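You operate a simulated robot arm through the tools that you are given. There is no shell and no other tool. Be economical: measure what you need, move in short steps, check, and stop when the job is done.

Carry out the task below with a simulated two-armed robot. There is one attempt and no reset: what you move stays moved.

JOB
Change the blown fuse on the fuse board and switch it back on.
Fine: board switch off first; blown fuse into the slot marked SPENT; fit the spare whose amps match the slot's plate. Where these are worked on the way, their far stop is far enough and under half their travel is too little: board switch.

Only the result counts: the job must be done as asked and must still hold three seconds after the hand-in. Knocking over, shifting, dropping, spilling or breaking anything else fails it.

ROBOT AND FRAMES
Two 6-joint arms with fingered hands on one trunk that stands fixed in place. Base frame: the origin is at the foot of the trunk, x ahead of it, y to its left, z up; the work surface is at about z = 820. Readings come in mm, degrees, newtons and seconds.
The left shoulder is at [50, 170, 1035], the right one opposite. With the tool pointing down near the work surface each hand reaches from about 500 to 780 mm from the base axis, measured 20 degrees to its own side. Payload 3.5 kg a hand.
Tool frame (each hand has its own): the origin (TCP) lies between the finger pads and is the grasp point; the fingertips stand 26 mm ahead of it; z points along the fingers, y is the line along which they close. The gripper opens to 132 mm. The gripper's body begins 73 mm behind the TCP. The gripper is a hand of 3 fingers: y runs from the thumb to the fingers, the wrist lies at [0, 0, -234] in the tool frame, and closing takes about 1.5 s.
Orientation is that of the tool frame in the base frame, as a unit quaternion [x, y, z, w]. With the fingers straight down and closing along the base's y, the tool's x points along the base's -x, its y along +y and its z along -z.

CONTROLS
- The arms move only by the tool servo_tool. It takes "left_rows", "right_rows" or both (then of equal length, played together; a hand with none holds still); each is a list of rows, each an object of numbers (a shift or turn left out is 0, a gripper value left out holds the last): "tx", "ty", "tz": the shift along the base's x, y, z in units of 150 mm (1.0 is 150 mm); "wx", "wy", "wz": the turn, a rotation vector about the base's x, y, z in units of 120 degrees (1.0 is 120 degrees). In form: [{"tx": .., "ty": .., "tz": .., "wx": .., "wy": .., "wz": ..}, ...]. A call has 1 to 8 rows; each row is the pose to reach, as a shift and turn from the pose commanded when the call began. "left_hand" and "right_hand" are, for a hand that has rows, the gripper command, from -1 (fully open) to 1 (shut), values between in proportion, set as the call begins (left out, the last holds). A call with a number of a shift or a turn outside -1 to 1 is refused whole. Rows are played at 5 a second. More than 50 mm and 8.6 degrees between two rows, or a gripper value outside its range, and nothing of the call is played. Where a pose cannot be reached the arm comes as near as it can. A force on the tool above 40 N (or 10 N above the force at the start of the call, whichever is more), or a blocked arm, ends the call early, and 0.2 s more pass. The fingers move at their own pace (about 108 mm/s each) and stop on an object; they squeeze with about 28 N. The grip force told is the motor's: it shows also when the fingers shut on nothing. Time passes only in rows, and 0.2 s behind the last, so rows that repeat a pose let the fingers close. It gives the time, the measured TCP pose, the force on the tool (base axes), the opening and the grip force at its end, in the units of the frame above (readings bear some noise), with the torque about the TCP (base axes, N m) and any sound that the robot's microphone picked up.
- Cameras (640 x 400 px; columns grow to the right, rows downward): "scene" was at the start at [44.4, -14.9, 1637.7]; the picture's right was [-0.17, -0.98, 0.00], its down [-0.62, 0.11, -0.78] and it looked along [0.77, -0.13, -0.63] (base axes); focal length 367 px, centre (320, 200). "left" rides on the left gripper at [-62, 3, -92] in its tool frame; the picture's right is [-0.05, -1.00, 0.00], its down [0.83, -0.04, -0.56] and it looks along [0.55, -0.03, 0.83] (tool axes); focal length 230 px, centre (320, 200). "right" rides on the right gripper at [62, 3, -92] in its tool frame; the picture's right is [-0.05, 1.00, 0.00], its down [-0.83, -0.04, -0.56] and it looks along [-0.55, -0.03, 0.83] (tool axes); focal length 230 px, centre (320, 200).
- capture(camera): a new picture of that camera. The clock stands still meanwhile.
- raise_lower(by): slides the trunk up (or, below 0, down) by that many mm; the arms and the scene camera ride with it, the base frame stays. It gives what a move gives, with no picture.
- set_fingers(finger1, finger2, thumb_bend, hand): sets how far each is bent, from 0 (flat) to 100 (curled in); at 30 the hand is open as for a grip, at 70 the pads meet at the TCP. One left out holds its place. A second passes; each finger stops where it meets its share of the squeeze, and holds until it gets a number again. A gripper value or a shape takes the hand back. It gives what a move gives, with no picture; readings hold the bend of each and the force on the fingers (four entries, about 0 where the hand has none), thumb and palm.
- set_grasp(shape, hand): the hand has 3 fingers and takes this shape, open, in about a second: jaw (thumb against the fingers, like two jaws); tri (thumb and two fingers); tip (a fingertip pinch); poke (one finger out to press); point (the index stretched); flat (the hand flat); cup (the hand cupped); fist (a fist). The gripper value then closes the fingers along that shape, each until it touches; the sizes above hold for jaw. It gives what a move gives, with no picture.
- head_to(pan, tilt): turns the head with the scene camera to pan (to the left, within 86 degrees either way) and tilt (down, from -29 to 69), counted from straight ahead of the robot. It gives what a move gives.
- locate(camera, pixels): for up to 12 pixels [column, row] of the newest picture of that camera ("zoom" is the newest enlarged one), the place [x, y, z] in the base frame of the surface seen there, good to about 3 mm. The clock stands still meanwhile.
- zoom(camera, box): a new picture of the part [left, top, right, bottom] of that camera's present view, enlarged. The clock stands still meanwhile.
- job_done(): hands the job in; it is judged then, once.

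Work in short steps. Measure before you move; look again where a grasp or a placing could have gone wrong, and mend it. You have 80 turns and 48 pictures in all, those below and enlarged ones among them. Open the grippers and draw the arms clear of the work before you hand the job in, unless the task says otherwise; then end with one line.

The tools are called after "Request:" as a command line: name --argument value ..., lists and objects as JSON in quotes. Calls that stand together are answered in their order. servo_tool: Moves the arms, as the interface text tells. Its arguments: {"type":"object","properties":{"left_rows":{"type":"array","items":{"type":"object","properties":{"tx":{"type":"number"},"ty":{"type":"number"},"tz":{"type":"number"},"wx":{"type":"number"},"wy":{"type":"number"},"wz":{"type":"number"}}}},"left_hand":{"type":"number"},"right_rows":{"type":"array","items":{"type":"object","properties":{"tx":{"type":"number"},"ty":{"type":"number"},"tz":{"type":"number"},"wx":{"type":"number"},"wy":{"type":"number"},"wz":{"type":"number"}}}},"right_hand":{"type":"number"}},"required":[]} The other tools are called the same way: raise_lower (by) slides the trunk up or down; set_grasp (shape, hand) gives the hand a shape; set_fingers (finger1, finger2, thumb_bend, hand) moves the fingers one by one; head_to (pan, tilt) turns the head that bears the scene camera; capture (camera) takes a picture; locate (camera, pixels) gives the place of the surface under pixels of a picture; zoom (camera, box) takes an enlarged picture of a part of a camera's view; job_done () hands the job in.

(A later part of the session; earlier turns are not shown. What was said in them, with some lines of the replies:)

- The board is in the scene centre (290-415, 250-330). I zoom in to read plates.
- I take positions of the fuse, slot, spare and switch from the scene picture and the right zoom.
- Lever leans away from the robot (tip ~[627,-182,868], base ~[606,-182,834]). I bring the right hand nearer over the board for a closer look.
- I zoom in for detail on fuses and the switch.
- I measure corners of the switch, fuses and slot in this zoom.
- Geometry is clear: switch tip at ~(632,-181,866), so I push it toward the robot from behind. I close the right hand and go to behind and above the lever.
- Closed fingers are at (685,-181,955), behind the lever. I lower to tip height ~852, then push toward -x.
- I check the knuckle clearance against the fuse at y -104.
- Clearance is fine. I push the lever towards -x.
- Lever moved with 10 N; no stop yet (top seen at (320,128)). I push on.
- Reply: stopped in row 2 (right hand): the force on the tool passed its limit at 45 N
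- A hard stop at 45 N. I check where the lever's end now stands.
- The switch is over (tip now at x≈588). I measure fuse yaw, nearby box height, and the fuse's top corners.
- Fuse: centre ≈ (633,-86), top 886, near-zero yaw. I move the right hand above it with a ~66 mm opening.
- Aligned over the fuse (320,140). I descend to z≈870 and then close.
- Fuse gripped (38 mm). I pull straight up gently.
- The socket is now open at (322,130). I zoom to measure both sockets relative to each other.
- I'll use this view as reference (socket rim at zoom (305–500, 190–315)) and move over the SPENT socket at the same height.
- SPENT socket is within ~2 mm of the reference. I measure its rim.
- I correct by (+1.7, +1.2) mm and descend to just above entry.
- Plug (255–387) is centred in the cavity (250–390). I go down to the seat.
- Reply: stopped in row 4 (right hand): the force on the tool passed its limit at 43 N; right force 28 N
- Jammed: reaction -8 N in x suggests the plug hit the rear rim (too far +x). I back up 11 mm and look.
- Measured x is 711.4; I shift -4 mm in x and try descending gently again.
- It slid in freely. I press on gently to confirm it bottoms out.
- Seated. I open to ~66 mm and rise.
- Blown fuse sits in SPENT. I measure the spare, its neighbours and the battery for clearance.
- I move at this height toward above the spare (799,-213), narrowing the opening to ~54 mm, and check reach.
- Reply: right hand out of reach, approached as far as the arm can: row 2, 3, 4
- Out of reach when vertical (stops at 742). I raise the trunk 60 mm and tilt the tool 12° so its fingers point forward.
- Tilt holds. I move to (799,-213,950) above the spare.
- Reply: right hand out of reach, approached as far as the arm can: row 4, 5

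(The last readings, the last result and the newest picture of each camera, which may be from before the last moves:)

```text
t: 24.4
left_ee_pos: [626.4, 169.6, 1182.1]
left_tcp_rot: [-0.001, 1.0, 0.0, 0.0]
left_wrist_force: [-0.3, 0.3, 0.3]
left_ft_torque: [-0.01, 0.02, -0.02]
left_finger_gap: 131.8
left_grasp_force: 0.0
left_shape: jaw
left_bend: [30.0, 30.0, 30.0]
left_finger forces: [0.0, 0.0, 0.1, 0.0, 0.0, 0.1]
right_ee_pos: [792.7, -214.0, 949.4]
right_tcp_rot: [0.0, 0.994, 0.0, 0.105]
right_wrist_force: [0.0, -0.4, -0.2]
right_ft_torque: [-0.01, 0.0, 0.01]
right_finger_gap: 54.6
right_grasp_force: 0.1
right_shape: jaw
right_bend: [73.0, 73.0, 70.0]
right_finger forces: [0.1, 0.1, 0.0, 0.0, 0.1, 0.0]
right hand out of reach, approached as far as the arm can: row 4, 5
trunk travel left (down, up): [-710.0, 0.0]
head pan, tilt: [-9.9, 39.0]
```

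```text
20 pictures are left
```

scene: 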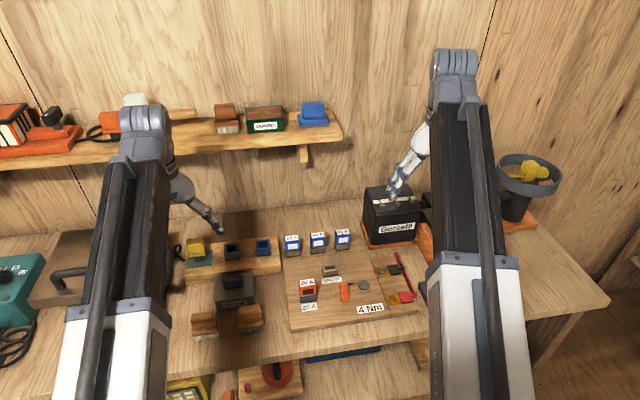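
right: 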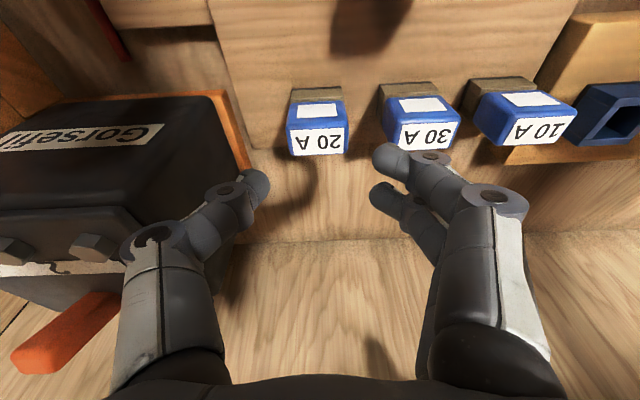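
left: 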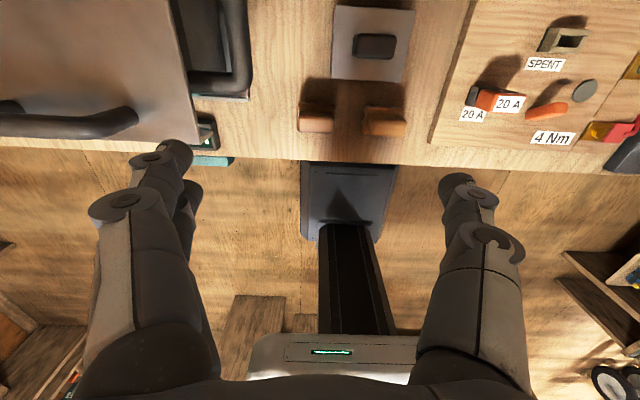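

Slightly short, so I tilt 6° more (18° total), to x=799, and measure battery clearance.

Request:
locate --camera "right" --pixels '[[205, 110], [225, 160], [240, 160], [300, 145], [340, 145], [318, 98], [390, 135], [318, 150], [190, 180], [318, 125]]'

Request:
servo_tool --right_rows '[{"wy": -0.025}, {"wy": -0.05}, {"wy": -0.05, "tx": 0.02}, {"wy": -0.05, "tx": 0.043}, {"wy": -0.05, "tx": 0.043}]'

```text
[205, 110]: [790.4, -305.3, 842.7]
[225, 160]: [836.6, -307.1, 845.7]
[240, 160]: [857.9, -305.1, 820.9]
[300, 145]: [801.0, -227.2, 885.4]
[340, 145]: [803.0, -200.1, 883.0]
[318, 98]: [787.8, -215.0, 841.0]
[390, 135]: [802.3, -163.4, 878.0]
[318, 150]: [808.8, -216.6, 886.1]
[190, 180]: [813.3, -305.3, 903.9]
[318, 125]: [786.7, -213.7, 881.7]
```

```text
t: 25.6
left_ee_pos: [626.1, 169.6, 1183.4]
left_tcp_rot: [0.0, 1.0, -0.001, 0.0]
left_wrist_force: [-0.2, -0.1, -0.1]
left_ft_torque: [0.0, -0.01, 0.05]
left_finger_gap: 132.0
left_grasp_force: 0.1
left_shape: jaw
left_bend: [30.0, 30.0, 30.0]
left_finger forces: [0.1, 0.0, 0.1, 0.0, 0.0, 0.0]
right_ee_pos: [798.0, -214.0, 950.8]
right_tcp_rot: [0.0, 0.988, -0.001, 0.157]
right_wrist_force: [-0.1, -0.1, 0.0]
right_ft_torque: [-0.02, 0.02, 0.04]
right_finger_gap: 54.4
right_grasp_force: 0.1
right_shape: jaw
right_bend: [73.0, 73.0, 70.0]
right_finger forces: [0.0, 0.1, 0.1, 0.1, 0.0, 0.0]
trunk travel left (down, up): [-710.0, 0.0]
head pan, tilt: [-9.9, 39.0]
```

Battery edge at y≈-305, clear. I descend to z≈876 and close.

Request:
servo_tool --right_rows '[{"tz": -0.15}, {"tz": -0.3}, {"tz": -0.42}, {"tz": -0.5}, {"tz": -0.5}]'

Request:
capture --camera "right"

```text
t: 26.8
left_ee_pos: [625.2, 170.1, 1182.6]
left_tcp_rot: [-0.001, 1.0, 0.0, 0.0]
left_wrist_force: [-0.1, 0.1, -0.1]
left_ft_torque: [0.02, 0.0, 0.01]
left_finger_gap: 131.9
left_grasp_force: 0.0
left_shape: jaw
left_bend: [30.0, 30.0, 30.0]
left_finger forces: [0.1, 0.0, 0.0, 0.0, 0.0, 0.0]
right_ee_pos: [797.7, -213.4, 874.9]
right_tcp_rot: [0.0, 0.988, 0.0, 0.157]
right_wrist_force: [-0.7, -0.9, 0.0]
right_ft_torque: [-0.01, -0.01, 0.01]
right_finger_gap: 54.2
right_grasp_force: 0.0
right_shape: jaw
right_bend: [73.0, 73.0, 70.0]
right_finger forces: [0.3, 0.0, 0.1, 0.0, 0.0, 0.0]
trunk travel left (down, up): [-710.0, 0.0]
head pan, tilt: [-9.9, 39.0]
```

```text
19 pictures are left
```

right: 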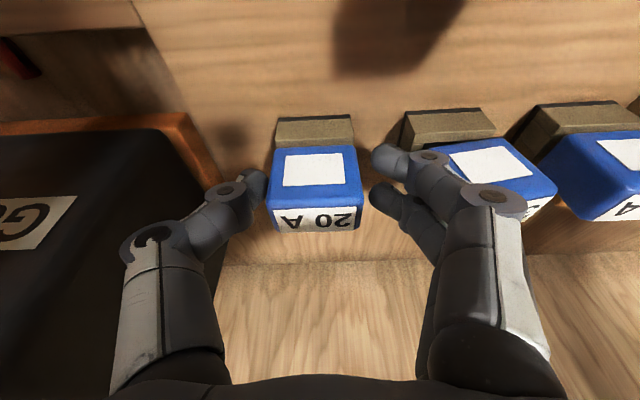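

Centred on the 20 A spare with no contact. I close.

Request:
servo_tool --right_hand 1 --right_rows '[{}, {}, {}, {}, {}, {}]'

Request:
zoom --camera "right" --box '[220, 90, 420, 215]'

```text
t: 28.2
left_ee_pos: [624.9, 170.5, 1182.8]
left_tcp_rot: [0.0, 1.0, 0.0, 0.0]
left_wrist_force: [-0.1, -0.1, 0.5]
left_ft_torque: [0.01, 0.02, -0.01]
left_finger_gap: 132.0
left_grasp_force: 0.0
left_shape: jaw
left_bend: [30.0, 30.0, 30.0]
left_finger forces: [0.1, 0.0, 0.1, 0.1, 0.0, 0.0]
right_ee_pos: [797.4, -213.8, 875.4]
right_tcp_rot: [0.0, 0.988, 0.0, 0.155]
right_wrist_force: [1.4, 0.1, 0.2]
right_ft_torque: [0.02, 0.01, 0.02]
right_finger_gap: 37.7
right_grasp_force: 28.1
right_shape: jaw
right_bend: [74.0, 73.0, 70.0]
right_finger forces: [12.6, 12.3, 0.0, 0.0, 25.6, 0.1]
trunk travel left (down, up): [-710.0, 0.0]
head pan, tilt: [-9.9, 39.0]
```

```text
3.20 times, centred on (320, 152) of right
```

zoom: 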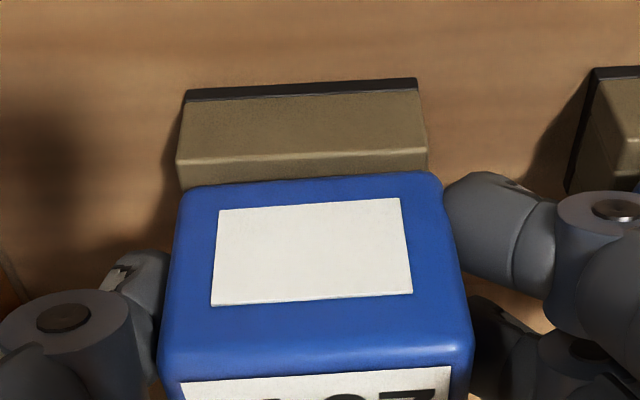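

Gripped (37.7 mm). I pull straight up.

Request:
servo_tool --right_rows '[{"tz": 0.03}, {"tz": 0.08}, {"tz": 0.15}, {"tz": 0.25}, {"tz": 0.4}, {"tz": 0.5}, {"tz": 0.5}]'

Request:
zoom --camera "right" --box '[220, 30, 420, 155]'

```text
t: 29.8
left_ee_pos: [625.9, 170.9, 1182.7]
left_tcp_rot: [0.0, 1.0, -0.001, 0.0]
left_wrist_force: [-0.5, -0.2, -0.6]
left_ft_torque: [-0.01, 0.02, -0.02]
left_finger_gap: 132.0
left_grasp_force: 0.0
left_shape: jaw
left_bend: [30.0, 30.0, 30.0]
left_finger forces: [0.0, 0.0, 0.1, 0.0, 0.0, 0.0]
right_ee_pos: [798.4, -212.4, 950.5]
right_tcp_rot: [0.0, 0.988, 0.0, 0.156]
right_wrist_force: [0.8, 0.4, -0.5]
right_ft_torque: [-0.03, 0.01, 0.02]
right_finger_gap: 37.5
right_grasp_force: 28.1
right_shape: jaw
right_bend: [74.0, 73.0, 70.0]
right_finger forces: [12.8, 12.4, 0.1, 0.1, 25.5, 0.0]
trunk travel left (down, up): [-710.0, 0.0]
head pan, tilt: [-9.9, 39.0]
```

```text
3.20 times, centred on (320, 92) of right
```

zoom: 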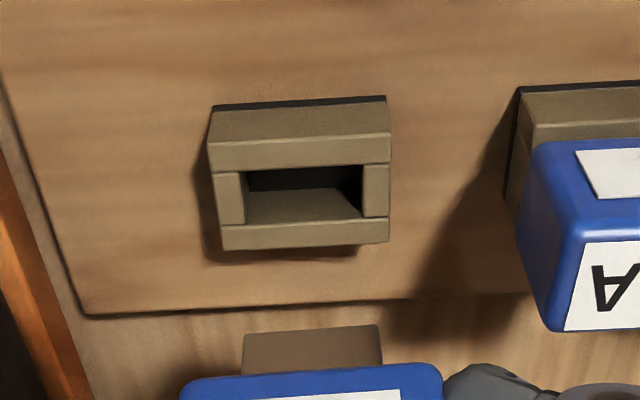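

The extracted spare's socket gives a seat reference (rim front edge (208,143)-(390,132), bottom (222,250)-(389,242)). I carry the fuse over to the main socket.

Request:
servo_tool --right_rows '[{"tz": 0.2}, {"tx": -0.2, "ty": 0.14, "tz": 0.2}, {"tx": -0.4, "ty": 0.28, "tz": 0.2}, {"tx": -0.6, "ty": 0.43, "tz": 0.2}, {"tx": -0.8, "ty": 0.6, "tz": 0.2}, {"tx": -0.95, "ty": 0.75, "tz": 0.2}, {"tx": -1.0, "ty": 0.847, "tz": 0.2}]'

Request:
servo_tool --right_rows '[{"tx": -0.107, "tz": 0}, {"tx": -0.107, "tz": -0.2}, {"tx": -0.107, "tz": -0.2}]'

Request:
zoom --camera "right" --box '[220, 30, 420, 155]'

```text
t: 31.4
left_ee_pos: [624.7, 170.6, 1182.9]
left_tcp_rot: [0.0, 1.0, 0.0, 0.0]
left_wrist_force: [-0.5, 0.0, -0.4]
left_ft_torque: [-0.04, -0.01, 0.0]
left_finger_gap: 131.9
left_grasp_force: 0.0
left_shape: jaw
left_bend: [30.0, 30.0, 30.0]
left_finger forces: [0.0, 0.1, 0.0, 0.0, 0.0, 0.1]
right_ee_pos: [648.7, -88.0, 978.9]
right_tcp_rot: [0.001, 0.988, 0.0, 0.156]
right_wrist_force: [0.1, 0.4, -1.5]
right_ft_torque: [0.01, 0.02, 0.0]
right_finger_gap: 37.6
right_grasp_force: 27.4
right_shape: jaw
right_bend: [74.0, 73.0, 70.0]
right_finger forces: [12.8, 12.3, 0.1, 0.0, 25.5, 0.0]
trunk travel left (down, up): [-710.0, 0.0]
head pan, tilt: [-9.9, 39.0]
```

```text
t: 32.2
left_ee_pos: [625.4, 170.5, 1182.7]
left_tcp_rot: [0.0, 1.0, -0.001, -0.001]
left_wrist_force: [0.3, 0.3, -0.1]
left_ft_torque: [-0.01, -0.01, 0.01]
left_finger_gap: 132.0
left_grasp_force: 0.0
left_shape: jaw
left_bend: [30.0, 30.0, 30.0]
left_finger forces: [0.1, 0.0, 0.1, 0.0, 0.0, 0.1]
right_ee_pos: [633.1, -87.2, 949.1]
right_tcp_rot: [0.0, 0.988, -0.001, 0.156]
right_wrist_force: [0.1, -0.2, -0.2]
right_ft_torque: [0.03, 0.01, 0.01]
right_finger_gap: 37.4
right_grasp_force: 27.9
right_shape: jaw
right_bend: [74.0, 73.0, 70.0]
right_finger forces: [12.8, 12.4, 0.0, 0.0, 25.5, 0.0]
trunk travel left (down, up): [-710.0, 0.0]
head pan, tilt: [-9.9, 39.0]
```

```text
3.20 times, centred on (320, 92) of right
```

zoom: 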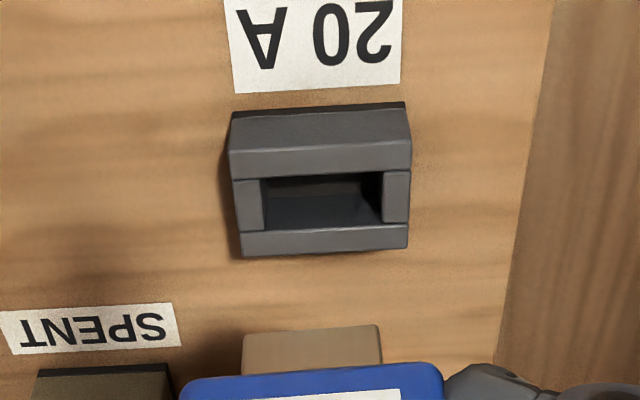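

Versus the reference, the socket is +20 px right and +7.5 px down: shift +4.1 mm y, +1.8 mm x, then verify.

Request:
servo_tool --right_rows '[{"tx": 0.012, "ty": 0.0275}, {"tx": 0.012, "ty": 0.0275}, {"tx": 0.012, "ty": 0.0275}]'

Request:
zoom --camera "right" --box '[220, 30, 420, 155]'

```text
t: 33.0
left_ee_pos: [625.7, 170.0, 1183.0]
left_tcp_rot: [0.0, 1.0, 0.0, 0.0]
left_wrist_force: [0.5, -0.1, 0.3]
left_ft_torque: [-0.02, 0.0, -0.03]
left_finger_gap: 131.9
left_grasp_force: 0.1
left_shape: jaw
left_bend: [30.0, 30.0, 30.0]
left_finger forces: [0.0, 0.1, 0.0, 0.0, 0.0, 0.0]
right_ee_pos: [636.1, -82.9, 949.8]
right_tcp_rot: [0.0, 0.988, 0.0, 0.156]
right_wrist_force: [0.1, -0.1, -0.7]
right_ft_torque: [0.0, 0.03, 0.04]
right_finger_gap: 37.6
right_grasp_force: 27.9
right_shape: jaw
right_bend: [74.0, 73.0, 70.0]
right_finger forces: [12.8, 12.4, 0.1, 0.0, 25.4, 0.1]
trunk travel left (down, up): [-710.0, 0.0]
head pan, tilt: [-9.9, 39.0]
```

```text
3.20 times, centred on (320, 92) of right
```

zoom: 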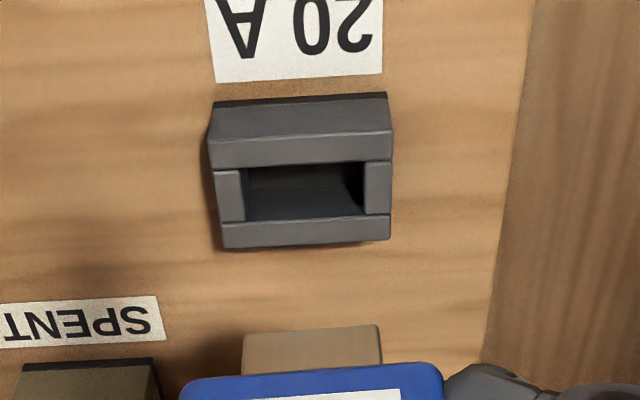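

Now it matches the reference within a pixel or two. I descend carefully to the seat.

Request:
servo_tool --right_rows '[{"tz": -0.15}, {"tz": -0.28}, {"tz": -0.34}, {"tz": -0.38}, {"tz": -0.42}, {"tz": -0.46}, {"tz": -0.49}]'

Request:
zoom --camera "right" --box '[220, 90, 420, 215]'

```text
t: 34.4
left_ee_pos: [625.3, 169.8, 1184.5]
left_tcp_rot: [0.0, 1.0, 0.001, 0.001]
left_wrist_force: [-0.4, -0.2, -0.8]
left_ft_torque: [0.0, 0.0, -0.03]
left_finger_gap: 131.6
left_grasp_force: 0.0
left_shape: jaw
left_bend: [30.0, 30.0, 30.0]
left_finger forces: [0.0, 0.0, 0.0, 0.0, 0.0, 0.0]
right_ee_pos: [637.2, -82.6, 889.8]
right_tcp_rot: [0.0, 0.986, 0.002, 0.164]
right_wrist_force: [-4.9, -0.9, 24.1]
right_ft_torque: [0.01, 0.12, 0.0]
right_finger_gap: 40.1
right_grasp_force: 28.3
right_shape: jaw
right_bend: [75.0, 74.0, 71.0]
right_finger forces: [17.1, 13.7, 0.1, 0.1, 31.5, 0.1]
trunk travel left (down, up): [-710.0, 0.0]
head pan, tilt: [-9.9, 39.0]
stopped in row 6 (right hand): the force on the tool passed its limit at 45 N (the readings are from after the stop); the commanded pose is now the measured one
```

```text
3.20 times, centred on (320, 152) of right
```

zoom: 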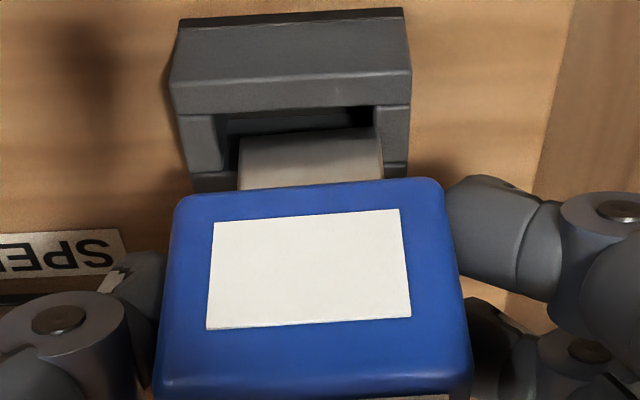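

Jammed: the plug sits ~3–4 mm too far +x and ~2 mm too far +y (plug 238–382 vs cavity 222–372). I back up and correct.

Request:
servo_tool --right_rows '[{"tz": 0.04, "wy": 0.008}, {"tx": -0.024, "ty": -0.012, "tz": 0.06, "wy": 0.008}, {"tx": -0.024, "ty": -0.012, "tz": 0.06, "wy": 0.008}]'

Request:
zoom --camera "right" --box '[220, 70, 420, 195]'

```text
t: 35.2
left_ee_pos: [625.5, 169.5, 1181.4]
left_tcp_rot: [0.0, 1.0, -0.001, 0.0]
left_wrist_force: [0.6, 0.2, 0.1]
left_ft_torque: [0.0, 0.01, -0.01]
left_finger_gap: 131.7
left_grasp_force: 0.0
left_shape: jaw
left_bend: [30.0, 30.0, 30.0]
left_finger forces: [0.1, 0.1, 0.0, 0.0, 0.1, 0.0]
right_ee_pos: [634.3, -81.4, 897.2]
right_tcp_rot: [0.0, 0.988, -0.001, 0.152]
right_wrist_force: [-0.2, 0.0, -0.8]
right_ft_torque: [0.01, -0.01, 0.02]
right_finger_gap: 39.4
right_grasp_force: 28.0
right_shape: jaw
right_bend: [74.0, 74.0, 71.0]
right_finger forces: [13.4, 13.2, 0.0, 0.0, 26.9, 0.0]
trunk travel left (down, up): [-710.0, 0.0]
head pan, tilt: [-9.9, 39.0]
```

```text
3.20 times, centred on (320, 132) of right
```

zoom: 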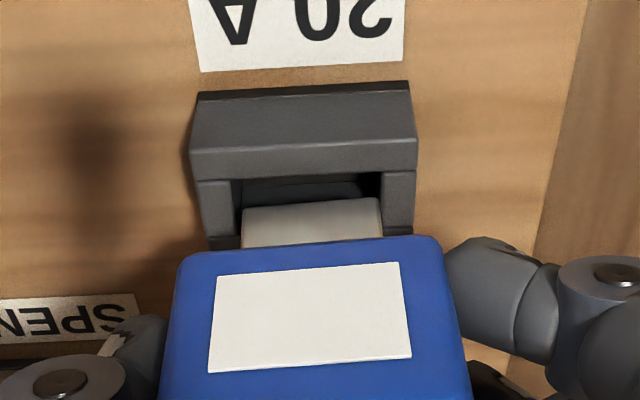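

Lateral centring is good now (plug 242–380, cavity 238–383). I descend again.

Request:
servo_tool --right_rows '[{"tz": -0.03}, {"tz": -0.06}, {"tz": -0.08}, {"tz": -0.1}, {"tz": -0.12}, {"tz": -0.14}]'

Request:
zoom --camera "right" --box '[220, 70, 420, 195]'

```text
t: 36.6
left_ee_pos: [626.5, 169.5, 1183.0]
left_tcp_rot: [0.0, 1.0, 0.0, 0.001]
left_wrist_force: [0.5, 0.9, -1.6]
left_ft_torque: [-0.04, 0.0, -0.05]
left_finger_gap: 132.0
left_grasp_force: 0.0
left_shape: jaw
left_bend: [30.0, 30.0, 30.0]
left_finger forces: [0.0, 0.0, 0.0, 0.0, 0.0, 0.0]
right_ee_pos: [634.3, -82.4, 874.2]
right_tcp_rot: [0.0, 0.988, 0.002, 0.153]
right_wrist_force: [-0.1, -0.8, -1.1]
right_ft_torque: [-0.02, -0.01, -0.01]
right_finger_gap: 39.3
right_grasp_force: 28.0
right_shape: jaw
right_bend: [74.0, 74.0, 71.0]
right_finger forces: [13.5, 13.0, 0.0, 0.0, 26.9, 0.1]
trunk travel left (down, up): [-710.0, 0.0]
head pan, tilt: [-9.9, 39.0]
```

```text
3.20 times, centred on (320, 132) of right
```

zoom: 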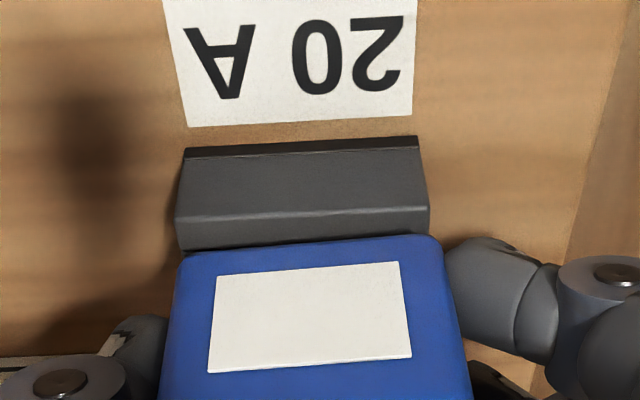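

It went in freely. I press on a few mm until it bottoms.

Request:
servo_tool --right_rows '[{"tz": -0.01}, {"tz": -0.02}, {"tz": -0.03}, {"tz": -0.04}]'

```text
t: 37.6
left_ee_pos: [624.5, 170.8, 1184.6]
left_tcp_rot: [0.0, 1.0, 0.0, 0.001]
left_wrist_force: [0.6, -0.3, 0.8]
left_ft_torque: [-0.01, 0.0, 0.01]
left_finger_gap: 131.7
left_grasp_force: 0.0
left_shape: jaw
left_bend: [30.0, 30.0, 30.0]
left_finger forces: [0.1, 0.0, 0.1, 0.1, 0.0, 0.0]
right_ee_pos: [634.4, -83.5, 871.1]
right_tcp_rot: [0.0, 0.988, 0.001, 0.157]
right_wrist_force: [4.8, 1.2, 31.1]
right_ft_torque: [0.08, -0.19, -0.03]
right_finger_gap: 39.6
right_grasp_force: 27.6
right_shape: jaw
right_bend: [75.0, 74.0, 71.0]
right_finger forces: [16.6, 16.3, 0.1, 0.1, 30.5, 0.1]
trunk travel left (down, up): [-710.0, 0.0]
head pan, tilt: [-9.9, 39.0]
```

Bottomed at 31 N. I release and rise.

Request:
servo_tool --right_hand 0.1 --right_rows '[{}, {}, {}, {}, {"tz": 0.2}, {"tz": 0.4}, {"tz": 0.6}, {"tz": 0.7}]'

Request:
capture --camera "right"

```text
t: 39.4
left_ee_pos: [626.1, 169.6, 1184.2]
left_tcp_rot: [0.0, 1.0, 0.0, 0.0]
left_wrist_force: [-0.3, -0.4, -0.1]
left_ft_torque: [0.02, 0.03, 0.01]
left_finger_gap: 131.8
left_grasp_force: 0.0
left_shape: jaw
left_bend: [30.0, 30.0, 30.0]
left_finger forces: [0.1, 0.1, 0.1, 0.1, 0.0, 0.1]
right_ee_pos: [634.9, -83.6, 974.4]
right_tcp_rot: [0.0, 0.988, 0.0, 0.152]
right_wrist_force: [-0.4, 0.2, -0.7]
right_ft_torque: [0.02, -0.01, -0.02]
right_finger_gap: 58.9
right_grasp_force: 0.1
right_shape: jaw
right_bend: [73.0, 73.0, 70.0]
right_finger forces: [0.0, 0.0, 0.0, 0.1, 0.0, 0.0]
trunk travel left (down, up): [-710.0, 0.0]
head pan, tilt: [-9.9, 39.0]
```

```text
11 pictures are left
```

right: 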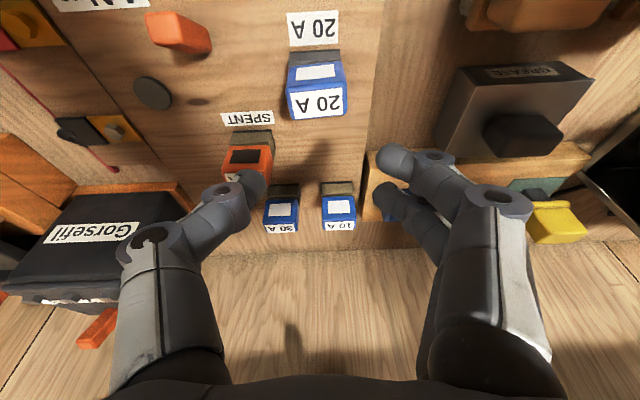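

Both fuses look seated. I check their top heights and the lever position.

Request:
locate --camera "right" --pixels '[[318, 103], [300, 103], [338, 103], [235, 172], [335, 220], [205, 48], [165, 20], [316, 62]]'

```text
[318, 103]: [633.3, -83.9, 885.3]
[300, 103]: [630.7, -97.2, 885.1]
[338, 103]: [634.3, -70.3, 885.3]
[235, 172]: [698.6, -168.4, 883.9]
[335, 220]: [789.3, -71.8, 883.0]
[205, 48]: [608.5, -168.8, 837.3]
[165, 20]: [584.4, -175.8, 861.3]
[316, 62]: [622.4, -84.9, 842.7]
```

Fuses seated (tops ≈885); lever still at off (tip x≈585). I close the hand, straighten it and move in front of the lever.

Request:
servo_tool --right_hand 1 --right_rows '[{"tx": -0.16, "ty": -0.16, "wy": 0.03}, {"tx": -0.33, "ty": -0.32, "wy": 0.07}, {"tx": -0.5, "ty": -0.49, "wy": 0.11}, {"tx": -0.667, "ty": -0.65, "wy": 0.146}, {"tx": -0.667, "ty": -0.65, "wy": 0.146}, {"tx": -0.667, "ty": -0.65, "wy": 0.146, "tz": -0.2}, {"tx": -0.667, "ty": -0.65, "wy": 0.146, "tz": -0.3}]'

Request:
capture --camera "right"

```text
t: 41.0
left_ee_pos: [625.6, 169.2, 1182.0]
left_tcp_rot: [-0.001, 1.0, -0.001, 0.0]
left_wrist_force: [0.0, 0.8, -0.1]
left_ft_torque: [0.02, -0.04, 0.02]
left_finger_gap: 132.0
left_grasp_force: 0.1
left_shape: jaw
left_bend: [30.0, 30.0, 30.0]
left_finger forces: [0.0, 0.1, 0.0, 0.0, 0.1, 0.1]
right_ee_pos: [532.0, -180.5, 927.2]
right_tcp_rot: [0.0, 1.0, 0.0, 0.001]
right_wrist_force: [0.2, 0.3, -0.8]
right_ft_torque: [0.0, -0.02, -0.04]
right_finger_gap: 0.0
right_grasp_force: 28.4
right_shape: jaw
right_bend: [65.0, 65.0, 67.0]
right_finger forces: [0.0, 0.0, 0.0, 0.0, 0.1, 0.0]
trunk travel left (down, up): [-710.0, 0.0]
head pan, tilt: [-9.9, 39.0]
```

```text
10 pictures are left
```

right: 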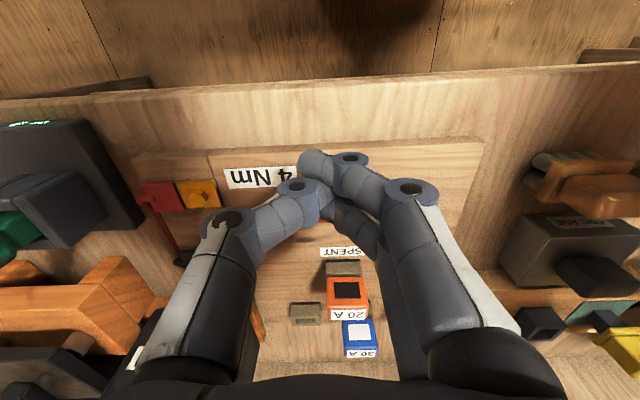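

Clear below. I lower to z≈876, then push +x.

Request:
servo_tool --right_rows '[{"tz": -0.17}, {"tz": -0.34}, {"tz": -0.34, "tx": 0.1}, {"tz": -0.34, "tx": 0.17}, {"tz": -0.34, "tx": 0.24}, {"tz": -0.34, "tx": 0.31}, {"tz": -0.34, "tx": 0.37}, {"tz": -0.34, "tx": 0.42}]'

Request:
servo_tool --right_rows '[{"tx": 0.03}, {"tx": 0.06}, {"tx": 0.09}, {"tx": 0.12}, {"tx": 0.14}]'

Request:
capture --camera "right"

```text
t: 42.8
left_ee_pos: [625.1, 169.9, 1183.8]
left_tcp_rot: [0.001, 1.0, 0.0, 0.0]
left_wrist_force: [-0.2, -0.2, -0.2]
left_ft_torque: [0.01, 0.02, -0.02]
left_finger_gap: 131.9
left_grasp_force: 0.0
left_shape: jaw
left_bend: [30.0, 30.0, 30.0]
left_finger forces: [0.1, 0.0, 0.0, 0.0, 0.0, 0.0]
right_ee_pos: [596.7, -181.1, 876.3]
right_tcp_rot: [0.0, 1.0, 0.001, 0.001]
right_wrist_force: [0.2, -0.4, -0.5]
right_ft_torque: [-0.01, 0.03, -0.01]
right_finger_gap: 0.0
right_grasp_force: 27.9
right_shape: jaw
right_bend: [65.0, 65.0, 67.0]
right_finger forces: [0.1, 0.0, 0.0, 0.0, 0.1, 0.1]
trunk travel left (down, up): [-710.0, 0.0]
head pan, tilt: [-9.9, 39.0]
```

```text
t: 43.6
left_ee_pos: [624.1, 171.2, 1183.0]
left_tcp_rot: [0.0, 1.0, 0.0, 0.002]
left_wrist_force: [0.3, 0.0, 0.2]
left_ft_torque: [-0.01, 0.0, 0.03]
left_finger_gap: 132.0
left_grasp_force: 0.0
left_shape: jaw
left_bend: [30.0, 30.0, 30.0]
left_finger forces: [0.0, 0.1, 0.0, 0.0, 0.0, 0.1]
right_ee_pos: [601.9, -178.4, 877.6]
right_tcp_rot: [-0.001, 1.0, 0.001, -0.008]
right_wrist_force: [-19.7, 3.8, 11.6]
right_ft_torque: [-0.02, 0.3, -0.14]
right_finger_gap: 0.1
right_grasp_force: 27.4
right_shape: jaw
right_bend: [65.0, 70.0, 67.0]
right_finger forces: [0.0, 34.3, 0.1, 0.0, 0.1, 0.0]
trunk travel left (down, up): [-710.0, 0.0]
head pan, tilt: [-9.9, 39.0]
stopped in row 3 (right hand): the force on the tool passed its limit at 42 N (the readings are from after the stop); the commanded pose is now the measured one
```

```text
9 pictures are left
```

right: 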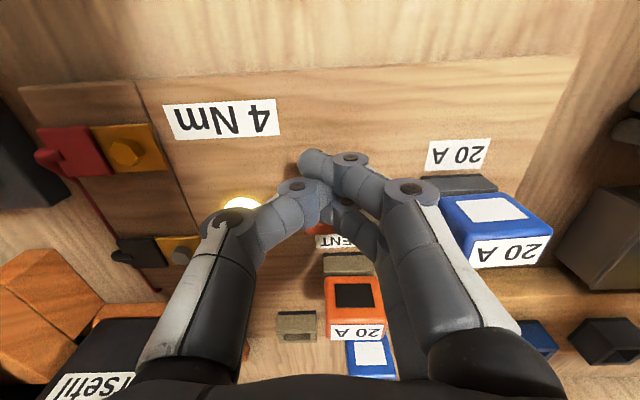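

The lamp glows at (240,203): the board is live and the lever is at its stop. I back off, rise, open the hand and draw clear.

Request:
servo_tool --right_rows '[{"tx": -0.15}, {"tx": -0.35}, {"tx": -0.35, "tz": 0.3}, {"tx": -0.35, "tz": 0.6}, {"tx": -0.35, "tz": 0.9}, {"tx": -0.35, "ty": -0.3, "tz": 1.0}, {"tx": -0.3, "ty": -0.6, "tz": 1.0}]'

Request:
servo_tool --right_hand -1 --right_rows '[{"tz": 0.2}, {"tz": 0.4}, {"tz": 0.6}, {"tz": 0.6}, {"tz": 0.6}, {"tz": 0.6}]'

Request:
zoom --camera "scene" --box '[240, 200, 460, 340]'

```text
t: 45.2
left_ee_pos: [625.6, 171.3, 1184.2]
left_tcp_rot: [0.0, 1.0, 0.0, 0.0]
left_wrist_force: [-0.3, -0.4, 0.1]
left_ft_torque: [0.05, 0.0, -0.05]
left_finger_gap: 131.8
left_grasp_force: 0.0
left_shape: jaw
left_bend: [30.0, 30.0, 30.0]
left_finger forces: [0.0, 0.0, 0.0, 0.0, 0.0, 0.0]
right_ee_pos: [560.0, -268.5, 1027.5]
right_tcp_rot: [0.0, 1.0, 0.001, -0.005]
right_wrist_force: [0.2, 0.5, 0.1]
right_ft_torque: [-0.02, 0.01, -0.02]
right_finger_gap: 0.0
right_grasp_force: 28.3
right_shape: jaw
right_bend: [65.0, 67.0, 67.0]
right_finger forces: [0.1, 0.0, 0.1, 0.0, 0.0, 0.1]
trunk travel left (down, up): [-710.0, 0.0]
head pan, tilt: [-9.9, 39.0]
```

```text
t: 46.6
left_ee_pos: [625.0, 169.8, 1183.2]
left_tcp_rot: [0.0, 1.0, 0.001, 0.0]
left_wrist_force: [-0.6, -0.3, 1.2]
left_ft_torque: [-0.01, 0.01, -0.03]
left_finger_gap: 132.0
left_grasp_force: 0.1
left_shape: jaw
left_bend: [30.0, 30.0, 30.0]
left_finger forces: [0.1, 0.0, 0.0, 0.0, 0.0, 0.0]
right_ee_pos: [560.9, -272.0, 1117.4]
right_tcp_rot: [0.0, 1.0, 0.0, -0.006]
right_wrist_force: [0.3, 0.5, -0.4]
right_ft_torque: [-0.04, -0.01, 0.0]
right_finger_gap: 132.1
right_grasp_force: 0.1
right_shape: jaw
right_bend: [30.0, 30.0, 30.0]
right_finger forces: [0.0, 0.0, 0.1, 0.0, 0.0, 0.0]
trunk travel left (down, up): [-710.0, 0.0]
head pan, tilt: [-9.9, 39.0]
```

```text
2.86 times, centred on (350, 270) of scene
```

zoom: 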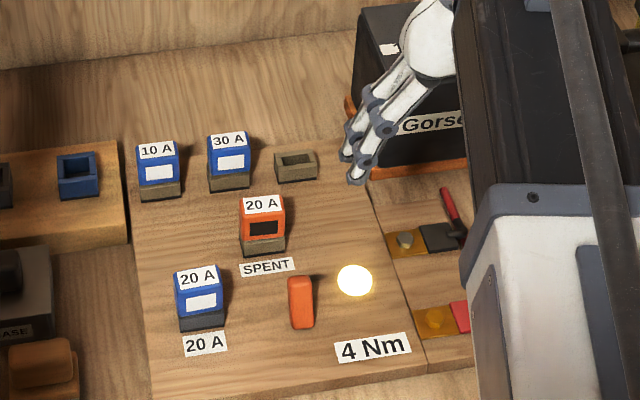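

The picture shows the lamp lit, the lever back at on, the blown fuse in SPENT and the 20 A spare in its slot. The right hand is open and clear, so I hand in.

Request:
job_done

```text
The job is handed in.
```

I switched the board off, moved the blown fuse to SPENT, fitted the 20 A spare and switched the board back on; the lamp is lit, and the job is handed in.
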